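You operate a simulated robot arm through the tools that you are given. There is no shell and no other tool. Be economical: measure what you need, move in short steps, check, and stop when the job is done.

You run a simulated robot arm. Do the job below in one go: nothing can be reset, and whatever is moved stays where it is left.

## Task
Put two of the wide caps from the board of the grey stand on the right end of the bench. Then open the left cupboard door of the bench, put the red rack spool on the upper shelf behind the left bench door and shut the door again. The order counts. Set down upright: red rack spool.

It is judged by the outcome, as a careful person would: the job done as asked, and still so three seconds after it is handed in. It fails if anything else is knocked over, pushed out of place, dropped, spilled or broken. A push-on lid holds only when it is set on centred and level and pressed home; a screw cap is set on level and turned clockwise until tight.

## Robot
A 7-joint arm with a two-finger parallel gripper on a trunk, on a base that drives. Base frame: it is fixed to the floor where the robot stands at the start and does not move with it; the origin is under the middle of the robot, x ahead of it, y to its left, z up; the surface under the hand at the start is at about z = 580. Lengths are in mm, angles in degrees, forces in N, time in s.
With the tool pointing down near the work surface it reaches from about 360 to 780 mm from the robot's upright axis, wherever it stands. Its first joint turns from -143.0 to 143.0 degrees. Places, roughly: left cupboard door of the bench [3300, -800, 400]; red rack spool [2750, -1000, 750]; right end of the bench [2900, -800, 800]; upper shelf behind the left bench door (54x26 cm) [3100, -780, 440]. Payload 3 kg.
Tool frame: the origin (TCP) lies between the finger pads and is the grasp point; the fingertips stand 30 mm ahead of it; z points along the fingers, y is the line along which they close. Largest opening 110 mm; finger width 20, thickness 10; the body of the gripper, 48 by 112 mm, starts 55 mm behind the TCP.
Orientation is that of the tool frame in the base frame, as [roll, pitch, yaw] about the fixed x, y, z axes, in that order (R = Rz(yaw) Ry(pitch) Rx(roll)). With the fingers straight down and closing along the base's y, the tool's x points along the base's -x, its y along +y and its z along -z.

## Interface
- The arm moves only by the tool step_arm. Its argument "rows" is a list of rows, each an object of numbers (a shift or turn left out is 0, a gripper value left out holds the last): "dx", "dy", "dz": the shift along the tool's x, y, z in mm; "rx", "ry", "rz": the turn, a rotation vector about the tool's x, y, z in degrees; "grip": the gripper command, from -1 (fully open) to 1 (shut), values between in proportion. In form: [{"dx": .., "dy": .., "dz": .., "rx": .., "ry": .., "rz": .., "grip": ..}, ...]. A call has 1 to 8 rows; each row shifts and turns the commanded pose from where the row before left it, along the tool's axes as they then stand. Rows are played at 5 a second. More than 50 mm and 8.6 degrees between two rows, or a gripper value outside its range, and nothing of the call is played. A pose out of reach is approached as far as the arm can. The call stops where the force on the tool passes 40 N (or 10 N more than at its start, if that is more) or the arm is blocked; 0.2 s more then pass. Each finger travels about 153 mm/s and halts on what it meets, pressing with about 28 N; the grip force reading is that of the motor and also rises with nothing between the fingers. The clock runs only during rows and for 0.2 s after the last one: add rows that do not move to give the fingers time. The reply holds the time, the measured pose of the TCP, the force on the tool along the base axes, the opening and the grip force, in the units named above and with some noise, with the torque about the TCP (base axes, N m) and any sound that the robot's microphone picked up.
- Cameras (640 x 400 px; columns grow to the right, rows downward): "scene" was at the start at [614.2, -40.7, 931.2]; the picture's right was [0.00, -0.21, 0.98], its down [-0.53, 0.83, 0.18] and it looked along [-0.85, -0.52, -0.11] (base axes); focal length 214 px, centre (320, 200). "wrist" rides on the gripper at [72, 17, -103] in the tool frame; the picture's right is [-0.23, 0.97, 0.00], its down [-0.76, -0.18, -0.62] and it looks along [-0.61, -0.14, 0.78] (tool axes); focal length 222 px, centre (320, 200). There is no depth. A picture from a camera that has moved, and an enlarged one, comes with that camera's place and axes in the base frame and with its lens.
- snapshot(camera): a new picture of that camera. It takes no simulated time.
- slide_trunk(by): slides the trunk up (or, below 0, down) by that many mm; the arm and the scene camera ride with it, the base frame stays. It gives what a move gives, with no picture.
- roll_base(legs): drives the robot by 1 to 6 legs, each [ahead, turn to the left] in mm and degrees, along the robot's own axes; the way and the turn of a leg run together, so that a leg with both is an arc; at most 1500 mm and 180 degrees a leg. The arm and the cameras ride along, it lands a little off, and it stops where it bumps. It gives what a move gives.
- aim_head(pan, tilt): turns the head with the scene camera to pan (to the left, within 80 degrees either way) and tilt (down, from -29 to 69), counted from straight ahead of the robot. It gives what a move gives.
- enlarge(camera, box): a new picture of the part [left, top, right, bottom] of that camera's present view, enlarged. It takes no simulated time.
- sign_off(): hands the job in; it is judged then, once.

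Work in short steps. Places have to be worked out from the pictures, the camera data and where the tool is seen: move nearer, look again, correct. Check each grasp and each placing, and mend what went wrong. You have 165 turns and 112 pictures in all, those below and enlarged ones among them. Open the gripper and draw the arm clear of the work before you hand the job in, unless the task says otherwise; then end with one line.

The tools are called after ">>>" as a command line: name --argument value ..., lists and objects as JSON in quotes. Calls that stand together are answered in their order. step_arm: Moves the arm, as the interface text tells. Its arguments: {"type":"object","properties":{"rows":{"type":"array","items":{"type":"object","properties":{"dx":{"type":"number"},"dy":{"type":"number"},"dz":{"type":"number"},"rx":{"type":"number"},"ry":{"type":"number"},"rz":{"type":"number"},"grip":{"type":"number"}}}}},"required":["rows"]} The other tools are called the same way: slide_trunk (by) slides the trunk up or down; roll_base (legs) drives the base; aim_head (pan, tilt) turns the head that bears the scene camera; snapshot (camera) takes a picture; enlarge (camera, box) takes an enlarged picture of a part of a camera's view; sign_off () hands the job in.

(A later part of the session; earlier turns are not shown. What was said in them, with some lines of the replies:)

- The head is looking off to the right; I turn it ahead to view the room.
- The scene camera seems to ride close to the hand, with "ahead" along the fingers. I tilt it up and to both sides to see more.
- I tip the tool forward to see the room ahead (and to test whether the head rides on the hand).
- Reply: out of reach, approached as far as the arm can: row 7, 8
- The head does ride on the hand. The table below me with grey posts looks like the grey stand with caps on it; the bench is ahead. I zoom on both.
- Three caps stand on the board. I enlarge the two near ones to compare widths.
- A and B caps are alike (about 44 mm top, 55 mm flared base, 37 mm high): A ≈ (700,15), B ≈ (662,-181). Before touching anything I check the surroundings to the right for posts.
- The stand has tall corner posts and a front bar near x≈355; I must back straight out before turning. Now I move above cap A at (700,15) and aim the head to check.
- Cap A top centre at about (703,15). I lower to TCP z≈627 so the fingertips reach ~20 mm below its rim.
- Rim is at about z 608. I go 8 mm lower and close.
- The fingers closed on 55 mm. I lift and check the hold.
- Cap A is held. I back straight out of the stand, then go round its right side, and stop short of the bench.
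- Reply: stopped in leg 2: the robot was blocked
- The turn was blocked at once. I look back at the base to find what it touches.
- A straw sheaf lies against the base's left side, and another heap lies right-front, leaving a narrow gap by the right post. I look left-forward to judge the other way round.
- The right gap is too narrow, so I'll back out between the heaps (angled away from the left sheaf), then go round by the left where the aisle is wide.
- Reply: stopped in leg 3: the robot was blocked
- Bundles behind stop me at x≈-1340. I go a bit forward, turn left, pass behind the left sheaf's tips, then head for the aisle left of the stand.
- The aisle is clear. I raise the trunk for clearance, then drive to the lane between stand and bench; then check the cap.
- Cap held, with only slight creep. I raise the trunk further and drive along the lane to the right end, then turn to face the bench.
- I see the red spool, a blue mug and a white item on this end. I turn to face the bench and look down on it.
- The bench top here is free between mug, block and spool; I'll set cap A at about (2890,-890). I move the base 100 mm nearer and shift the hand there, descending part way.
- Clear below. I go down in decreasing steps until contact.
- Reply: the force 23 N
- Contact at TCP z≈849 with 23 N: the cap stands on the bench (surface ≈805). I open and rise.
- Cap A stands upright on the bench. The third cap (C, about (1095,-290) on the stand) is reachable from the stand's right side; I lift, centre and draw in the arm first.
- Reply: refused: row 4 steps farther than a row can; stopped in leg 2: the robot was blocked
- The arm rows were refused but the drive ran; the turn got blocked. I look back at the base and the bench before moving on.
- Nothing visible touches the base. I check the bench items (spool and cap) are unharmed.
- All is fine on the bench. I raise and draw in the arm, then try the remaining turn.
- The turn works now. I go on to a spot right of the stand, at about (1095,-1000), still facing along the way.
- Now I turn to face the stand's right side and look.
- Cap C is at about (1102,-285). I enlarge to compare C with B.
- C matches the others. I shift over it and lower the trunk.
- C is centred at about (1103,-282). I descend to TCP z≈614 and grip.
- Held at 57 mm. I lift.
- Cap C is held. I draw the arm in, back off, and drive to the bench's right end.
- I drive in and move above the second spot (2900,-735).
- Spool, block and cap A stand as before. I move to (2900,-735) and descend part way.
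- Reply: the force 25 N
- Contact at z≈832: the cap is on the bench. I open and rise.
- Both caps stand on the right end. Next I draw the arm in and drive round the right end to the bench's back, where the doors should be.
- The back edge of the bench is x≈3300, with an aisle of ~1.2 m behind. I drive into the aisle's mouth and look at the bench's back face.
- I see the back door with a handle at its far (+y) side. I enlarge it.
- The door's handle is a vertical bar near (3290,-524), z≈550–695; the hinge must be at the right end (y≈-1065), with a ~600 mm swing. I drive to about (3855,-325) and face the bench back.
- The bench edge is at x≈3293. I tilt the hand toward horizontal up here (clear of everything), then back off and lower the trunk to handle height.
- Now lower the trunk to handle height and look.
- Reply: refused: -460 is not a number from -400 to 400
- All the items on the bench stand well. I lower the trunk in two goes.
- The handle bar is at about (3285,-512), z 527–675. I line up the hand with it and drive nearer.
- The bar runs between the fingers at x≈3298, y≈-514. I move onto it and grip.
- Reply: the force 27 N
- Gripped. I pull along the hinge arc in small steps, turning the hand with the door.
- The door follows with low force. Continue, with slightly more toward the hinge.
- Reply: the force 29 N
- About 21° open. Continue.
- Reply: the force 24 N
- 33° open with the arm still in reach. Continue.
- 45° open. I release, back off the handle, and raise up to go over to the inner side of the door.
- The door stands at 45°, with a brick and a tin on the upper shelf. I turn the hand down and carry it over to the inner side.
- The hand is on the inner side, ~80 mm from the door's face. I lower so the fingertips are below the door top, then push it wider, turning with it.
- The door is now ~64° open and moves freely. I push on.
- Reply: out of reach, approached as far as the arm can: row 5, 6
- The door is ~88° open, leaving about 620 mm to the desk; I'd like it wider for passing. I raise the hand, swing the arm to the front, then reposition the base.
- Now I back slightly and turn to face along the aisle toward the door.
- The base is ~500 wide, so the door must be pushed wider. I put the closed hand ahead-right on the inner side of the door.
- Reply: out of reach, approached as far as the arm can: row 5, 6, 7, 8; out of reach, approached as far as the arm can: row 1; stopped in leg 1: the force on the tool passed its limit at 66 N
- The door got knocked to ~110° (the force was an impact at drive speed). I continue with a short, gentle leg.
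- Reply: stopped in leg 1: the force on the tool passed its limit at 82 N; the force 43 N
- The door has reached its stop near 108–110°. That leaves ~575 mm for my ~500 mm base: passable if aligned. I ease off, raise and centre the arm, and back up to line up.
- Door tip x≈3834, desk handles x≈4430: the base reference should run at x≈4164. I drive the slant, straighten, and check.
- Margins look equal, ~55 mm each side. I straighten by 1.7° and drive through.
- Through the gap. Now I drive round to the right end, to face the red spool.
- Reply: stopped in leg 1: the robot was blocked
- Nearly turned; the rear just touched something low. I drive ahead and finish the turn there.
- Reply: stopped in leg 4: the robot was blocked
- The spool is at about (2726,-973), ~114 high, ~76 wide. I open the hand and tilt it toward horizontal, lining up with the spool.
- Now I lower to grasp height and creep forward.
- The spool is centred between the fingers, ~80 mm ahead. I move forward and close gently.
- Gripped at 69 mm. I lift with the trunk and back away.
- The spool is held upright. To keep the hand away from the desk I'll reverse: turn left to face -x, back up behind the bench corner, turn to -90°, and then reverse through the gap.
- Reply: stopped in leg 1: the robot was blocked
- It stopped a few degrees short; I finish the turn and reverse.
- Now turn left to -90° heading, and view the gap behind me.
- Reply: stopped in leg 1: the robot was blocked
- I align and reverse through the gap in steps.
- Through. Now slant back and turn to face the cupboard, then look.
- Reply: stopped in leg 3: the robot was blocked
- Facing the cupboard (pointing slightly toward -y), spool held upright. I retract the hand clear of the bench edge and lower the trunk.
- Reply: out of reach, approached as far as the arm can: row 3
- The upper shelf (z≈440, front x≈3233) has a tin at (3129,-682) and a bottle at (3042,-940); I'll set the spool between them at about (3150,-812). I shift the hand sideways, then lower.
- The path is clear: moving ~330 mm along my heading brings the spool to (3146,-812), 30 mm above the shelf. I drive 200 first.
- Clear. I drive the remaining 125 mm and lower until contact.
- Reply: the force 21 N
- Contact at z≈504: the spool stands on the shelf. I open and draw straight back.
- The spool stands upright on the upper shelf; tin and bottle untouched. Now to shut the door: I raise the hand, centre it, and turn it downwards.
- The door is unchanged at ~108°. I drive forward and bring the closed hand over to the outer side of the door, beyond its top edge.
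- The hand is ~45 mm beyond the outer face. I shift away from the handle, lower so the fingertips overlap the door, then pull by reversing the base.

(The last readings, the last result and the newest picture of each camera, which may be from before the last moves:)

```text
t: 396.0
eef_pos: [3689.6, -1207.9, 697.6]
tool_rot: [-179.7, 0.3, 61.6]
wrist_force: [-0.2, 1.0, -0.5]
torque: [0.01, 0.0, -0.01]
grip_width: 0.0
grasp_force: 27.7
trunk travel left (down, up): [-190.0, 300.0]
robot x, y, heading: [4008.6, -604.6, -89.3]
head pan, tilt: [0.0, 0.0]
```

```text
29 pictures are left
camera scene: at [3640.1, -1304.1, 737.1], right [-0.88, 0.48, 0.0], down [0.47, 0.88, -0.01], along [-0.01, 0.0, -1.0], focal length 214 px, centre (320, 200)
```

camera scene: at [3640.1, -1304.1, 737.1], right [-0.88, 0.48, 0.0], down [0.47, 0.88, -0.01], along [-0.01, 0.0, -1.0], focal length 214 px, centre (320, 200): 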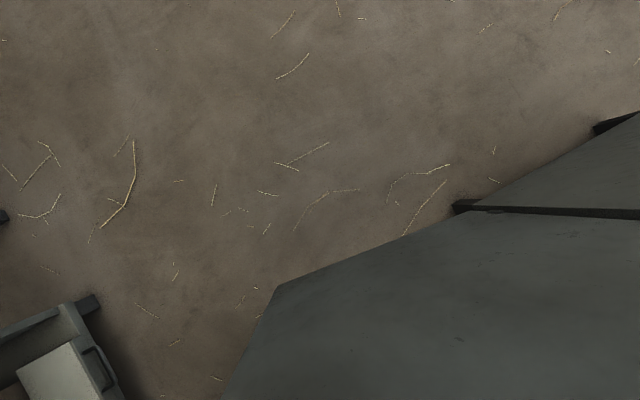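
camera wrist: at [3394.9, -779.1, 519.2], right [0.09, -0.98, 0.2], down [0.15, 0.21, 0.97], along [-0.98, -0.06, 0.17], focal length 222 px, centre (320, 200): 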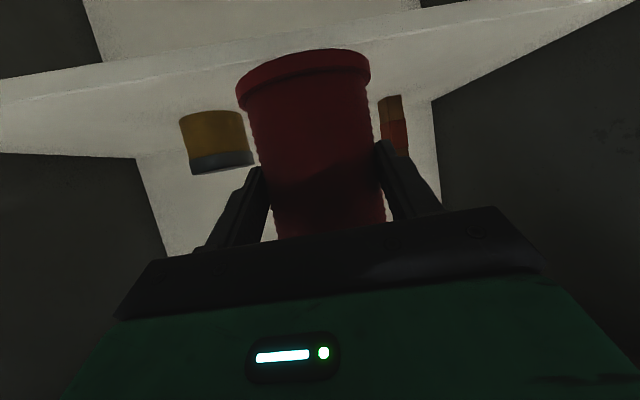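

The door follows (now ~97°). I continue reversing.

>>> roll_base --legs '[[-150, 0], [-150, 0], [-120, 0]]'

>>> snapshot --camera "scene"

```text
t: 399.2
eef_pos: [3684.5, -784.0, 698.3]
tool_rot: [-179.8, 0.4, 61.4]
wrist_force: [0.0, -0.4, 0.6]
torque: [0.02, 0.0, 0.0]
grip_width: 0.0
grasp_force: 27.7
trunk travel left (down, up): [-190.0, 300.0]
robot x, y, heading: [4003.6, -179.4, -89.8]
head pan, tilt: [0.0, 0.0]
```

```text
28 pictures are left
camera scene: at [3634.1, -879.0, 737.5], right [-0.88, 0.48, 0.0], down [0.48, 0.88, -0.01], along [-0.01, 0.0, -1.0], focal length 214 px, centre (320, 200)
```

scene: 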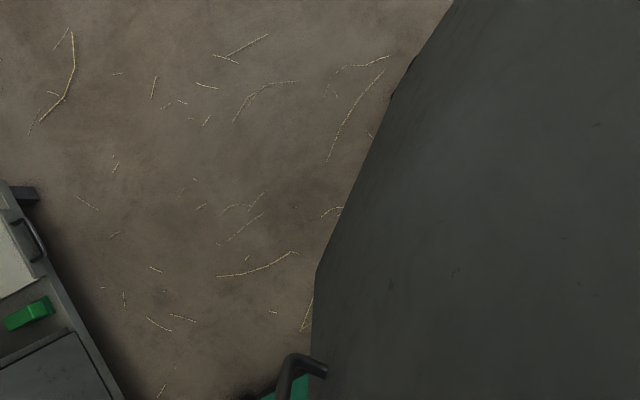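

The door is at ~54°. I lift the hand, centre the arm, move up and turn to face the bench for the closing push.

>>> slide_trunk --by 212

>>> step_arm --rows '[{"dx": 30, "dy": 35.7, "rz": -4}, {"dx": 27.5, "dy": 37.7, "rz": -4}, {"dx": 24.8, "dy": 39.5, "rz": -4}, {"dx": 22, "dy": 41.1, "rz": -4}, {"dx": 19.1, "dy": 42.6, "rz": -4}, {"dx": 16, "dy": 43.8, "rz": -4}, {"dx": 13, "dy": 44.9, "rz": -4}]'

>>> roll_base --legs '[[170, 0], [0, -90]]'

```text
t: 401.5
eef_pos: [3685.2, -783.2, 909.4]
tool_rot: [-179.8, 0.4, 61.4]
wrist_force: [0.3, -0.1, -0.6]
torque: [-0.02, 0.03, -0.01]
grip_width: 0.0
grasp_force: 28.1
trunk travel left (down, up): [-402.0, 88.0]
robot x, y, heading: [4005.0, -179.7, -89.5]
head pan, tilt: [0.0, 0.0]
```

```text
t: 403.1
eef_pos: [4004.2, -718.2, 909.0]
tool_rot: [-179.9, 0.2, 89.4]
wrist_force: [-0.8, -0.4, -0.2]
torque: [0.0, -0.02, -0.01]
grip_width: 0.1
grasp_force: 27.5
trunk travel left (down, up): [-402.0, 88.0]
robot x, y, heading: [4005.4, -178.6, -89.9]
head pan, tilt: [0.0, 0.0]
```

```text
t: 408.7
eef_pos: [3469.9, -324.7, 908.6]
tool_rot: [-180.0, 0.2, -2.6]
wrist_force: [0.5, 0.8, -0.1]
torque: [-0.16, 0.0, -0.01]
grip_width: 0.0
grasp_force: 27.8
trunk travel left (down, up): [-402.0, 88.0]
robot x, y, heading: [4005.4, -417.4, -179.9]
head pan, tilt: [0.0, 0.0]
stopped in leg 2: the robot was blocked; the commanded pose is now the measured one
```

Robot at (4005,-417) facing the bench. I bring the hand over to the outer side of the door, at about (3715,-790).

>>> step_arm --rows '[{"dx": 24.2, "dy": 41.3}, {"dx": 24.2, "dy": 41.3}, {"dx": 24.2, "dy": 41.3}, {"dx": 24.2, "dy": 41.3}, {"dx": 24.2, "dy": 41.3}, {"dx": 24.2, "dy": 41.3}, {"dx": 24.2, "dy": 41.3}, {"dx": 24.2, "dy": 41.3}]'

>>> step_arm --rows '[{"dx": 24.2, "dy": 41.3}, {"dx": 24.2, "dy": 41.3}, {"dx": 24.2, "dy": 41.3}]'

>>> snapshot --camera "scene"

```text
t: 410.5
eef_pos: [3649.9, -665.1, 906.5]
tool_rot: [-179.7, 0.2, -2.6]
wrist_force: [0.2, 0.3, -0.3]
torque: [-0.06, -0.03, 0.0]
grip_width: 0.0
grasp_force: 28.3
trunk travel left (down, up): [-402.0, 88.0]
robot x, y, heading: [4006.7, -417.4, -180.1]
head pan, tilt: [0.0, 0.0]
```

```text
t: 411.3
eef_pos: [3713.8, -791.5, 906.1]
tool_rot: [-179.8, 0.0, -2.6]
wrist_force: [-0.8, 0.7, -0.1]
torque: [-0.03, -0.01, 0.0]
grip_width: 0.0
grasp_force: 28.6
trunk travel left (down, up): [-402.0, 88.0]
robot x, y, heading: [4005.6, -415.1, -180.1]
head pan, tilt: [0.0, 0.0]
```

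```text
27 pictures are left
camera scene: at [3607.2, -785.9, 945.7], right [0.05, 1.0, 0.0], down [1.0, -0.05, 0.0], along [0.0, 0.0, -1.0], focal length 214 px, centre (320, 200)
```

scene: 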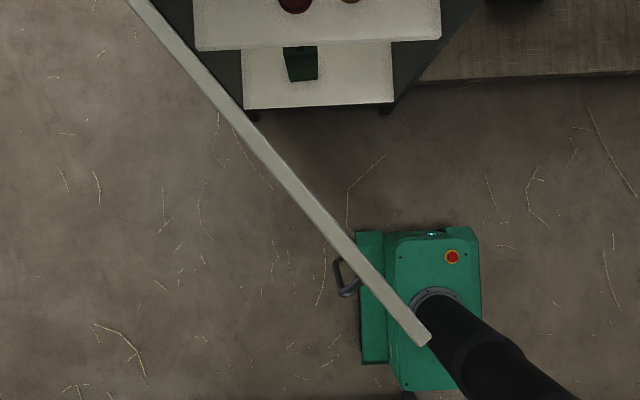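

The base corner is just outside the door's swing; I back 40 mm for margin, tilt the head away so it clears the door top, and lower the hand.

>>> aim_head --pan 0 --tilt 68

>>> roll_base --legs '[[-40, 0]]'

>>> slide_trunk --by -198

```text
t: 412.7
eef_pos: [3713.9, -791.6, 904.8]
tool_rot: [-179.7, 0.2, -2.7]
wrist_force: [0.7, -0.6, -1.0]
torque: [0.01, 0.0, -0.01]
grip_width: 0.0
grasp_force: 27.8
trunk travel left (down, up): [-402.0, 88.0]
robot x, y, heading: [4007.9, -419.1, -180.0]
head pan, tilt: [0.0, 68.0]
```

```text
t: 413.6
eef_pos: [3753.5, -790.6, 906.1]
tool_rot: [-179.7, 0.1, -2.5]
wrist_force: [0.0, -0.3, 0.0]
torque: [-0.01, 0.0, 0.01]
grip_width: 0.0
grasp_force: 27.7
trunk travel left (down, up): [-402.0, 88.0]
robot x, y, heading: [4043.2, -420.8, -179.9]
head pan, tilt: [0.0, 68.0]
```

```text
t: 415.7
eef_pos: [3755.3, -791.8, 708.2]
tool_rot: [-179.7, 0.2, -2.6]
wrist_force: [-0.2, -0.8, 0.1]
torque: [-0.02, 0.0, -0.03]
grip_width: 0.1
grasp_force: 28.1
trunk travel left (down, up): [-204.0, 286.0]
robot x, y, heading: [4047.7, -419.6, -180.3]
head pan, tilt: [0.0, 68.0]
```

Now I push the door closed with the arm.

>>> step_arm --rows '[{"dx": -35}, {"dx": -35}, {"dx": -35}, {"dx": -33, "dy": -19.3}, {"dx": -33, "dy": -19.3}, {"dx": -33, "dy": -19.3}]'

>>> step_arm --rows '[{"dx": -33, "dy": -21}, {"dx": -33, "dy": -21}, {"dx": -33, "dy": -21}]'

>>> snapshot --camera "wrist"

```text
t: 417.1
eef_pos: [3552.3, -725.8, 708.0]
tool_rot: [-179.7, 0.2, -2.6]
wrist_force: [0.3, 0.0, -0.1]
torque: [0.03, 0.0, 0.0]
grip_width: 0.1
grasp_force: 28.2
trunk travel left (down, up): [-204.0, 286.0]
robot x, y, heading: [4048.1, -418.3, -180.2]
head pan, tilt: [0.0, 68.0]
```

```text
t: 417.9
eef_pos: [3456.0, -657.6, 710.8]
tool_rot: [-179.8, 0.2, -2.5]
wrist_force: [0.7, -0.8, 0.0]
torque: [0.07, 0.04, 0.01]
grip_width: 0.0
grasp_force: 27.9
trunk travel left (down, up): [-204.0, 286.0]
robot x, y, heading: [4045.4, -415.9, -180.1]
head pan, tilt: [0.0, 68.0]
```

```text
26 pictures are left
camera wrist: at [3526.9, -679.2, 815.1], right [-0.27, -0.96, 0.0], down [-0.75, 0.21, 0.63], along [-0.6, 0.17, -0.78], focal length 222 px, centre (320, 200)
```

wrist: 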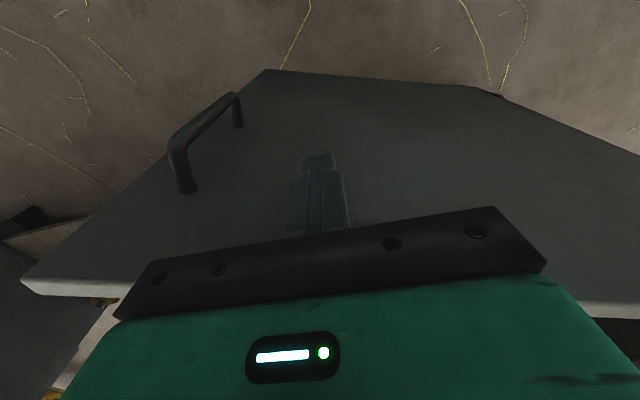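

The door follows, at ~25°. The head would meet the bench edge soon, so I back off, tilt the fist forward, and lower for the last push with the fingertips.

>>> step_arm --rows '[{"dx": 45}, {"dx": 45, "ry": -7.5}, {"ry": -7.5}, {"ry": -7.5}, {"ry": -7.5}, {"ry": -7.5}, {"ry": -7.5}, {"ry": -7.5}]'

>>> slide_trunk --by -120

>>> aim_head --pan 0 --tilt 0

>>> snapshot --camera "scene"

```text
t: 419.7
eef_pos: [3546.5, -661.5, 710.7]
tool_rot: [-179.6, 52.7, -2.4]
wrist_force: [-0.2, 0.1, -0.8]
torque: [-0.02, -0.01, 0.0]
grip_width: 0.0
grasp_force: 27.8
trunk travel left (down, up): [-204.0, 286.0]
robot x, y, heading: [4044.4, -418.3, -180.2]
head pan, tilt: [0.0, 68.0]
```

```text
t: 421.2
eef_pos: [3547.3, -660.8, 590.8]
tool_rot: [-179.6, 52.6, -2.3]
wrist_force: [0.5, -0.8, 0.2]
torque: [0.01, 0.02, 0.0]
grip_width: 0.0
grasp_force: 28.3
trunk travel left (down, up): [-84.0, 406.0]
robot x, y, heading: [4046.7, -416.7, -180.1]
head pan, tilt: [0.0, 68.0]
```

```text
t: 422.6
eef_pos: [3547.6, -661.7, 589.3]
tool_rot: [-179.7, 52.7, -2.3]
wrist_force: [0.4, 0.3, 0.0]
torque: [-0.01, 0.01, 0.0]
grip_width: 0.0
grasp_force: 28.3
trunk travel left (down, up): [-84.0, 406.0]
robot x, y, heading: [4046.7, -420.2, -180.0]
head pan, tilt: [0.0, 0.0]
```

```text
25 pictures are left
camera scene: at [3514.4, -659.3, 700.6], right [0.05, 1.0, 0.0], down [0.61, -0.02, -0.79], along [-0.79, 0.04, -0.61], focal length 214 px, centre (320, 200)
```

scene: 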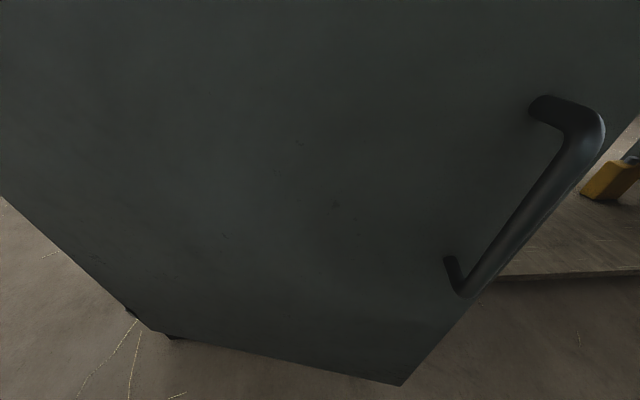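

I tuck the head back, lower a bit more, and drive forward to push the door nearly shut.

>>> aim_head --pan 0 --tilt 68

>>> slide_trunk --by -80

>>> roll_base --legs '[[120, 0], [80, 0]]'

>>> snapshot --camera "wrist"

```text
t: 424.0
eef_pos: [3547.7, -661.0, 590.0]
tool_rot: [-179.6, 52.8, -2.3]
wrist_force: [0.4, 0.1, 0.4]
torque: [0.0, 0.03, 0.02]
grip_width: 0.0
grasp_force: 27.5
trunk travel left (down, up): [-84.0, 406.0]
robot x, y, heading: [4046.0, -420.1, -179.9]
head pan, tilt: [0.0, 68.0]
```

```text
t: 425.2
eef_pos: [3547.5, -661.1, 508.8]
tool_rot: [-179.6, 52.8, -2.3]
wrist_force: [0.0, 0.9, -1.1]
torque: [0.0, 0.0, -0.03]
grip_width: 0.0
grasp_force: 28.0
trunk travel left (down, up): [-4.0, 486.0]
robot x, y, heading: [4049.1, -418.6, -180.0]
head pan, tilt: [0.0, 68.0]
```

```text
t: 427.1
eef_pos: [3346.7, -661.7, 509.4]
tool_rot: [-179.6, 52.6, -2.4]
wrist_force: [-0.3, -0.3, 0.0]
torque: [0.03, 0.01, 0.03]
grip_width: 0.0
grasp_force: 28.1
trunk travel left (down, up): [-4.0, 486.0]
robot x, y, heading: [3844.0, -418.6, 179.9]
head pan, tilt: [0.0, 68.0]
```

```text
24 pictures are left
camera wrist: at [3471.7, -684.1, 515.9], right [-0.18, -0.97, 0.18], down [0.04, 0.17, 0.98], along [-0.98, 0.19, 0.01], focal length 222 px, centre (320, 200)
```

wrist: 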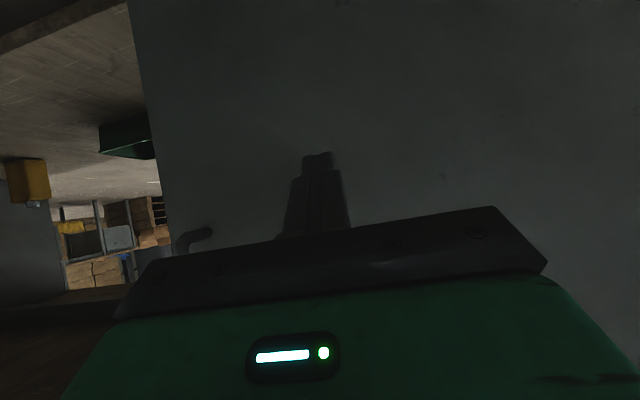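

Fingertips at x≈3322. I push the last stretch with small arm steps until the force rises.

>>> step_arm --rows '[{"dx": -6, "dz": 8}, {"dx": -6, "dz": 8}, {"dx": -6, "dz": 8}, {"dx": -6, "dz": 8}, {"dx": -4.8, "dz": 6.4}, {"dx": -3.6, "dz": 4.8}, {"dx": -3, "dz": 4}, {"dx": -3, "dz": 4}]'

```text
t: 428.7
eef_pos: [3291.7, -655.8, 508.9]
tool_rot: [-179.2, 52.4, -2.1]
wrist_force: [19.9, 1.7, 5.7]
torque: [0.04, -0.03, -0.01]
grip_width: 0.2
grasp_force: 27.9
trunk travel left (down, up): [-4.0, 486.0]
robot x, y, heading: [3844.4, -415.0, 179.8]
head pan, tilt: [0.0, 68.0]
stopped in row 8: the force on the tool passed its limit at 55 N (the readings are from after the stop); the commanded pose is now the measured one
```

The door met firm resistance (55 N) at face x≈3267, which suggests it's shut. I back off and check.

>>> step_arm --rows '[{"dx": 12, "dz": -16}, {"dx": 24, "dz": -32}, {}]'

>>> roll_base --legs '[[-260, 0]]'

>>> aim_head --pan 0 --tilt -10

>>> snapshot --camera "scene"

```text
t: 429.5
eef_pos: [3350.8, -658.5, 508.0]
tool_rot: [-179.3, 52.4, -2.2]
wrist_force: [-0.1, -0.6, -0.2]
torque: [0.04, -0.02, -0.02]
grip_width: 0.1
grasp_force: 28.2
trunk travel left (down, up): [-4.0, 486.0]
robot x, y, heading: [3849.3, -416.5, 179.9]
head pan, tilt: [0.0, 68.0]
```

```text
t: 431.4
eef_pos: [3606.1, -659.3, 509.2]
tool_rot: [-179.3, 52.3, -1.9]
wrist_force: [0.1, 0.1, -0.5]
torque: [-0.01, -0.02, 0.0]
grip_width: 0.0
grasp_force: 27.4
trunk travel left (down, up): [-4.0, 486.0]
robot x, y, heading: [4103.4, -416.4, -180.0]
head pan, tilt: [0.0, 68.0]
```

```text
t: 432.9
eef_pos: [3607.3, -660.3, 509.7]
tool_rot: [-179.2, 52.3, -2.1]
wrist_force: [-0.3, -0.3, -0.2]
torque: [0.01, -0.03, -0.01]
grip_width: 0.0
grasp_force: 27.5
trunk travel left (down, up): [-4.0, 486.0]
robot x, y, heading: [4101.4, -420.6, -179.9]
head pan, tilt: [0.0, -10.0]
```

```text
23 pictures are left
camera scene: at [3567.7, -658.1, 635.9], right [0.04, 1.0, 0.01], down [0.46, -0.01, -0.89], along [-0.88, 0.04, -0.46], focal length 214 px, centre (320, 200)
```

scene: 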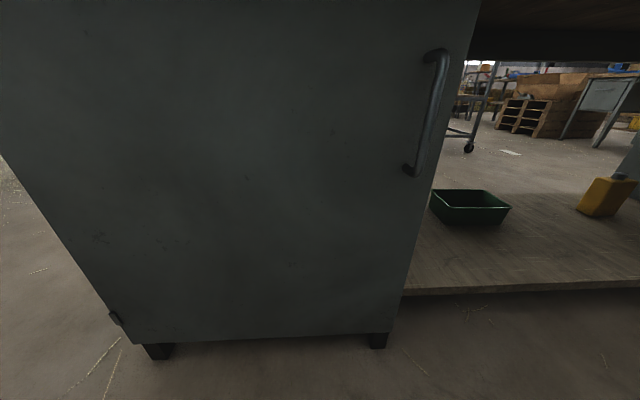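

It looks shut; I enlarge the free edge to be sure it's flush.

>>> enlarge --camera "scene" --box '[380, 0, 540, 120]'

>>> slide_trunk --by 400

>>> aim_head --pan 15 --tilt 40

>>> snapshot --camera "scene"

```text
3.33 times, centred on (460, 60) of scene
camera zoom: at [3567.7, -658.1, 635.9], right [0.04, 1.0, 0.01], down [0.46, -0.01, -0.89], along [-0.88, 0.04, -0.46], focal length 715 px, centre (-147, 667)
```

zoom: 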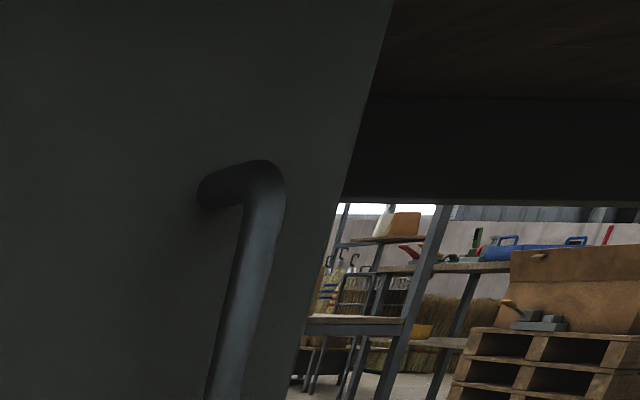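

```text
t: 436.7
eef_pos: [3605.3, -659.8, 910.3]
tool_rot: [-179.3, 52.3, -2.0]
wrist_force: [-1.1, -0.1, 0.3]
torque: [-0.01, -0.01, 0.02]
grip_width: 0.0
grasp_force: 28.4
trunk travel left (down, up): [-404.0, 86.0]
robot x, y, heading: [4104.6, -420.4, -180.1]
head pan, tilt: [0.0, -10.0]
```

```text
t: 437.9
eef_pos: [3605.6, -659.7, 909.9]
tool_rot: [-179.3, 52.4, -2.1]
wrist_force: [0.0, -0.1, -0.7]
torque: [-0.03, 0.01, -0.02]
grip_width: 0.0
grasp_force: 28.1
trunk travel left (down, up): [-404.0, 86.0]
robot x, y, heading: [4103.2, -417.7, -179.9]
head pan, tilt: [15.0, 40.0]
```

```text
21 pictures are left
camera scene: at [3616.3, -681.9, 974.7], right [-0.16, 0.98, -0.15], down [0.97, 0.12, -0.23], along [-0.2, -0.18, -0.96], focal length 214 px, centre (320, 200)
```

scene: 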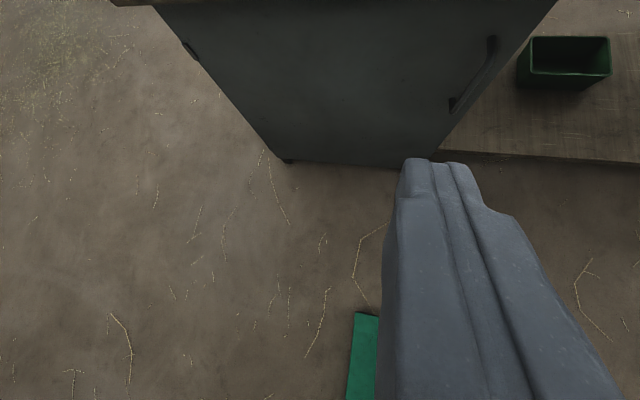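

The measured bottom edge lies at the closed plane. For certainty I view the free edge from the side, as in the closed picture at the start.

>>> step_arm --rows '[{"dy": -45}, {"dy": -45}, {"dy": -45}, {"dy": -45}, {"dy": -45}, {"dy": -45}, {"dy": -30}]'

>>> slide_trunk --by -280

>>> aim_head --pan 25 --tilt 0

>>> snapshot --camera "scene"

```text
t: 439.5
eef_pos: [3581.7, -590.8, 929.8]
tool_rot: [-179.1, 52.3, -2.0]
wrist_force: [0.0, 0.2, 0.0]
torque: [0.01, -0.04, 0.02]
grip_width: 0.1
grasp_force: 28.1
out of reach, approached as far as the arm can: row 2, 3, 4, 5, 6, 7
trunk travel left (down, up): [-404.0, 86.0]
robot x, y, heading: [4106.0, -420.7, -180.0]
head pan, tilt: [15.0, 40.0]
```

```text
t: 442.3
eef_pos: [3580.9, -590.8, 650.3]
tool_rot: [-179.2, 52.3, -2.0]
wrist_force: [-0.4, -1.0, 0.3]
torque: [0.02, 0.01, 0.0]
grip_width: 0.2
grasp_force: 28.1
trunk travel left (down, up): [-124.0, 366.0]
robot x, y, heading: [4102.2, -419.1, -179.9]
head pan, tilt: [15.0, 40.0]
```

```text
t: 443.4
eef_pos: [3582.0, -591.6, 649.5]
tool_rot: [-179.2, 52.2, -1.9]
wrist_force: [0.1, -0.3, -0.6]
torque: [0.03, 0.0, -0.01]
grip_width: 0.1
grasp_force: 28.4
trunk travel left (down, up): [-124.0, 366.0]
robot x, y, heading: [4108.4, -416.1, -180.0]
head pan, tilt: [25.0, 0.0]
```

```text
20 pictures are left
camera scene: at [3553.1, -627.9, 765.3], right [-0.29, 0.92, -0.25], down [0.61, -0.02, -0.79], along [-0.73, -0.38, -0.56], focal length 214 px, centre (320, 200)
```

scene: 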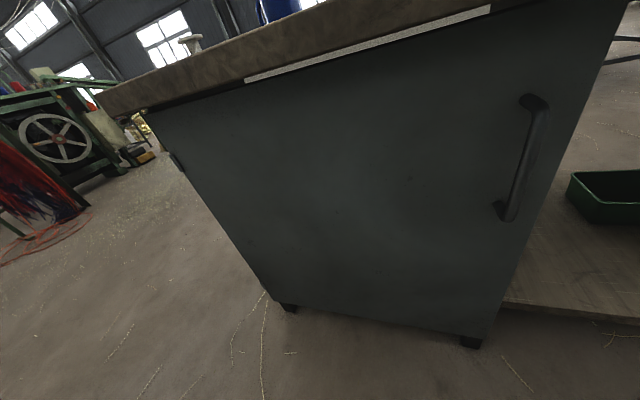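

Both bottom corners lie at x≈3255, and the strip above the door looks as in the closed picture: it's shut and flush. I open the gripper, raise clear, and take a last look over the bench.

>>> step_arm --rows '[{"grip": -1}, {}, {}, {}]'

>>> slide_trunk --by 360

>>> aim_head --pan 20 --tilt 0

>>> snapshot --camera "scene"

```text
t: 444.4
eef_pos: [3581.8, -591.5, 649.7]
tool_rot: [-179.2, 52.2, -2.1]
wrist_force: [-0.5, 0.3, 0.2]
torque: [0.0, -0.01, -0.02]
grip_width: 109.8
grasp_force: 0.0
trunk travel left (down, up): [-124.0, 366.0]
robot x, y, heading: [4103.9, -419.8, -179.8]
head pan, tilt: [25.0, 0.0]
```

```text
t: 447.9
eef_pos: [3580.9, -590.6, 1009.7]
tool_rot: [-179.1, 52.3, -2.0]
wrist_force: [0.1, 0.5, 0.5]
torque: [0.01, -0.02, 0.01]
grip_width: 110.0
grasp_force: 0.0
trunk travel left (down, up): [-484.0, 6.0]
robot x, y, heading: [4103.1, -420.1, -179.9]
head pan, tilt: [25.0, 0.0]
```

```text
t: 448.6
eef_pos: [3581.6, -590.7, 1009.6]
tool_rot: [-179.2, 52.3, -2.0]
wrist_force: [-0.2, 0.8, 0.0]
torque: [-0.01, -0.01, -0.02]
grip_width: 110.0
grasp_force: 0.0
trunk travel left (down, up): [-484.0, 6.0]
robot x, y, heading: [4102.2, -415.7, -179.9]
head pan, tilt: [20.0, 0.0]
```

```text
19 pictures are left
camera scene: at [3550.9, -620.5, 1123.6], right [-0.23, 0.95, -0.2], down [0.61, -0.02, -0.79], along [-0.76, -0.3, -0.58], focal length 214 px, centre (320, 200)
```

scene: 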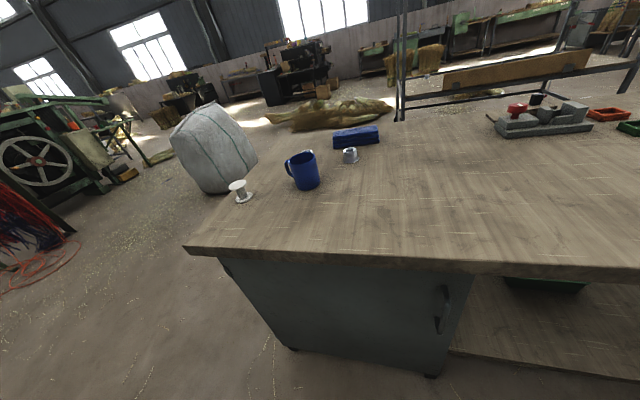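

The door is shut, and everything on the bench stands as left; the first cap is hidden behind the mug from here, but I saw it standing earlier. The gripper is open and clear, so I hand in.

>>> sign_off

```text
The job is handed in.
```

The job is handed in: two wide caps stand on the right end of the bench, the red spool is upright on the upper shelf behind the left door, and that door is shut again.
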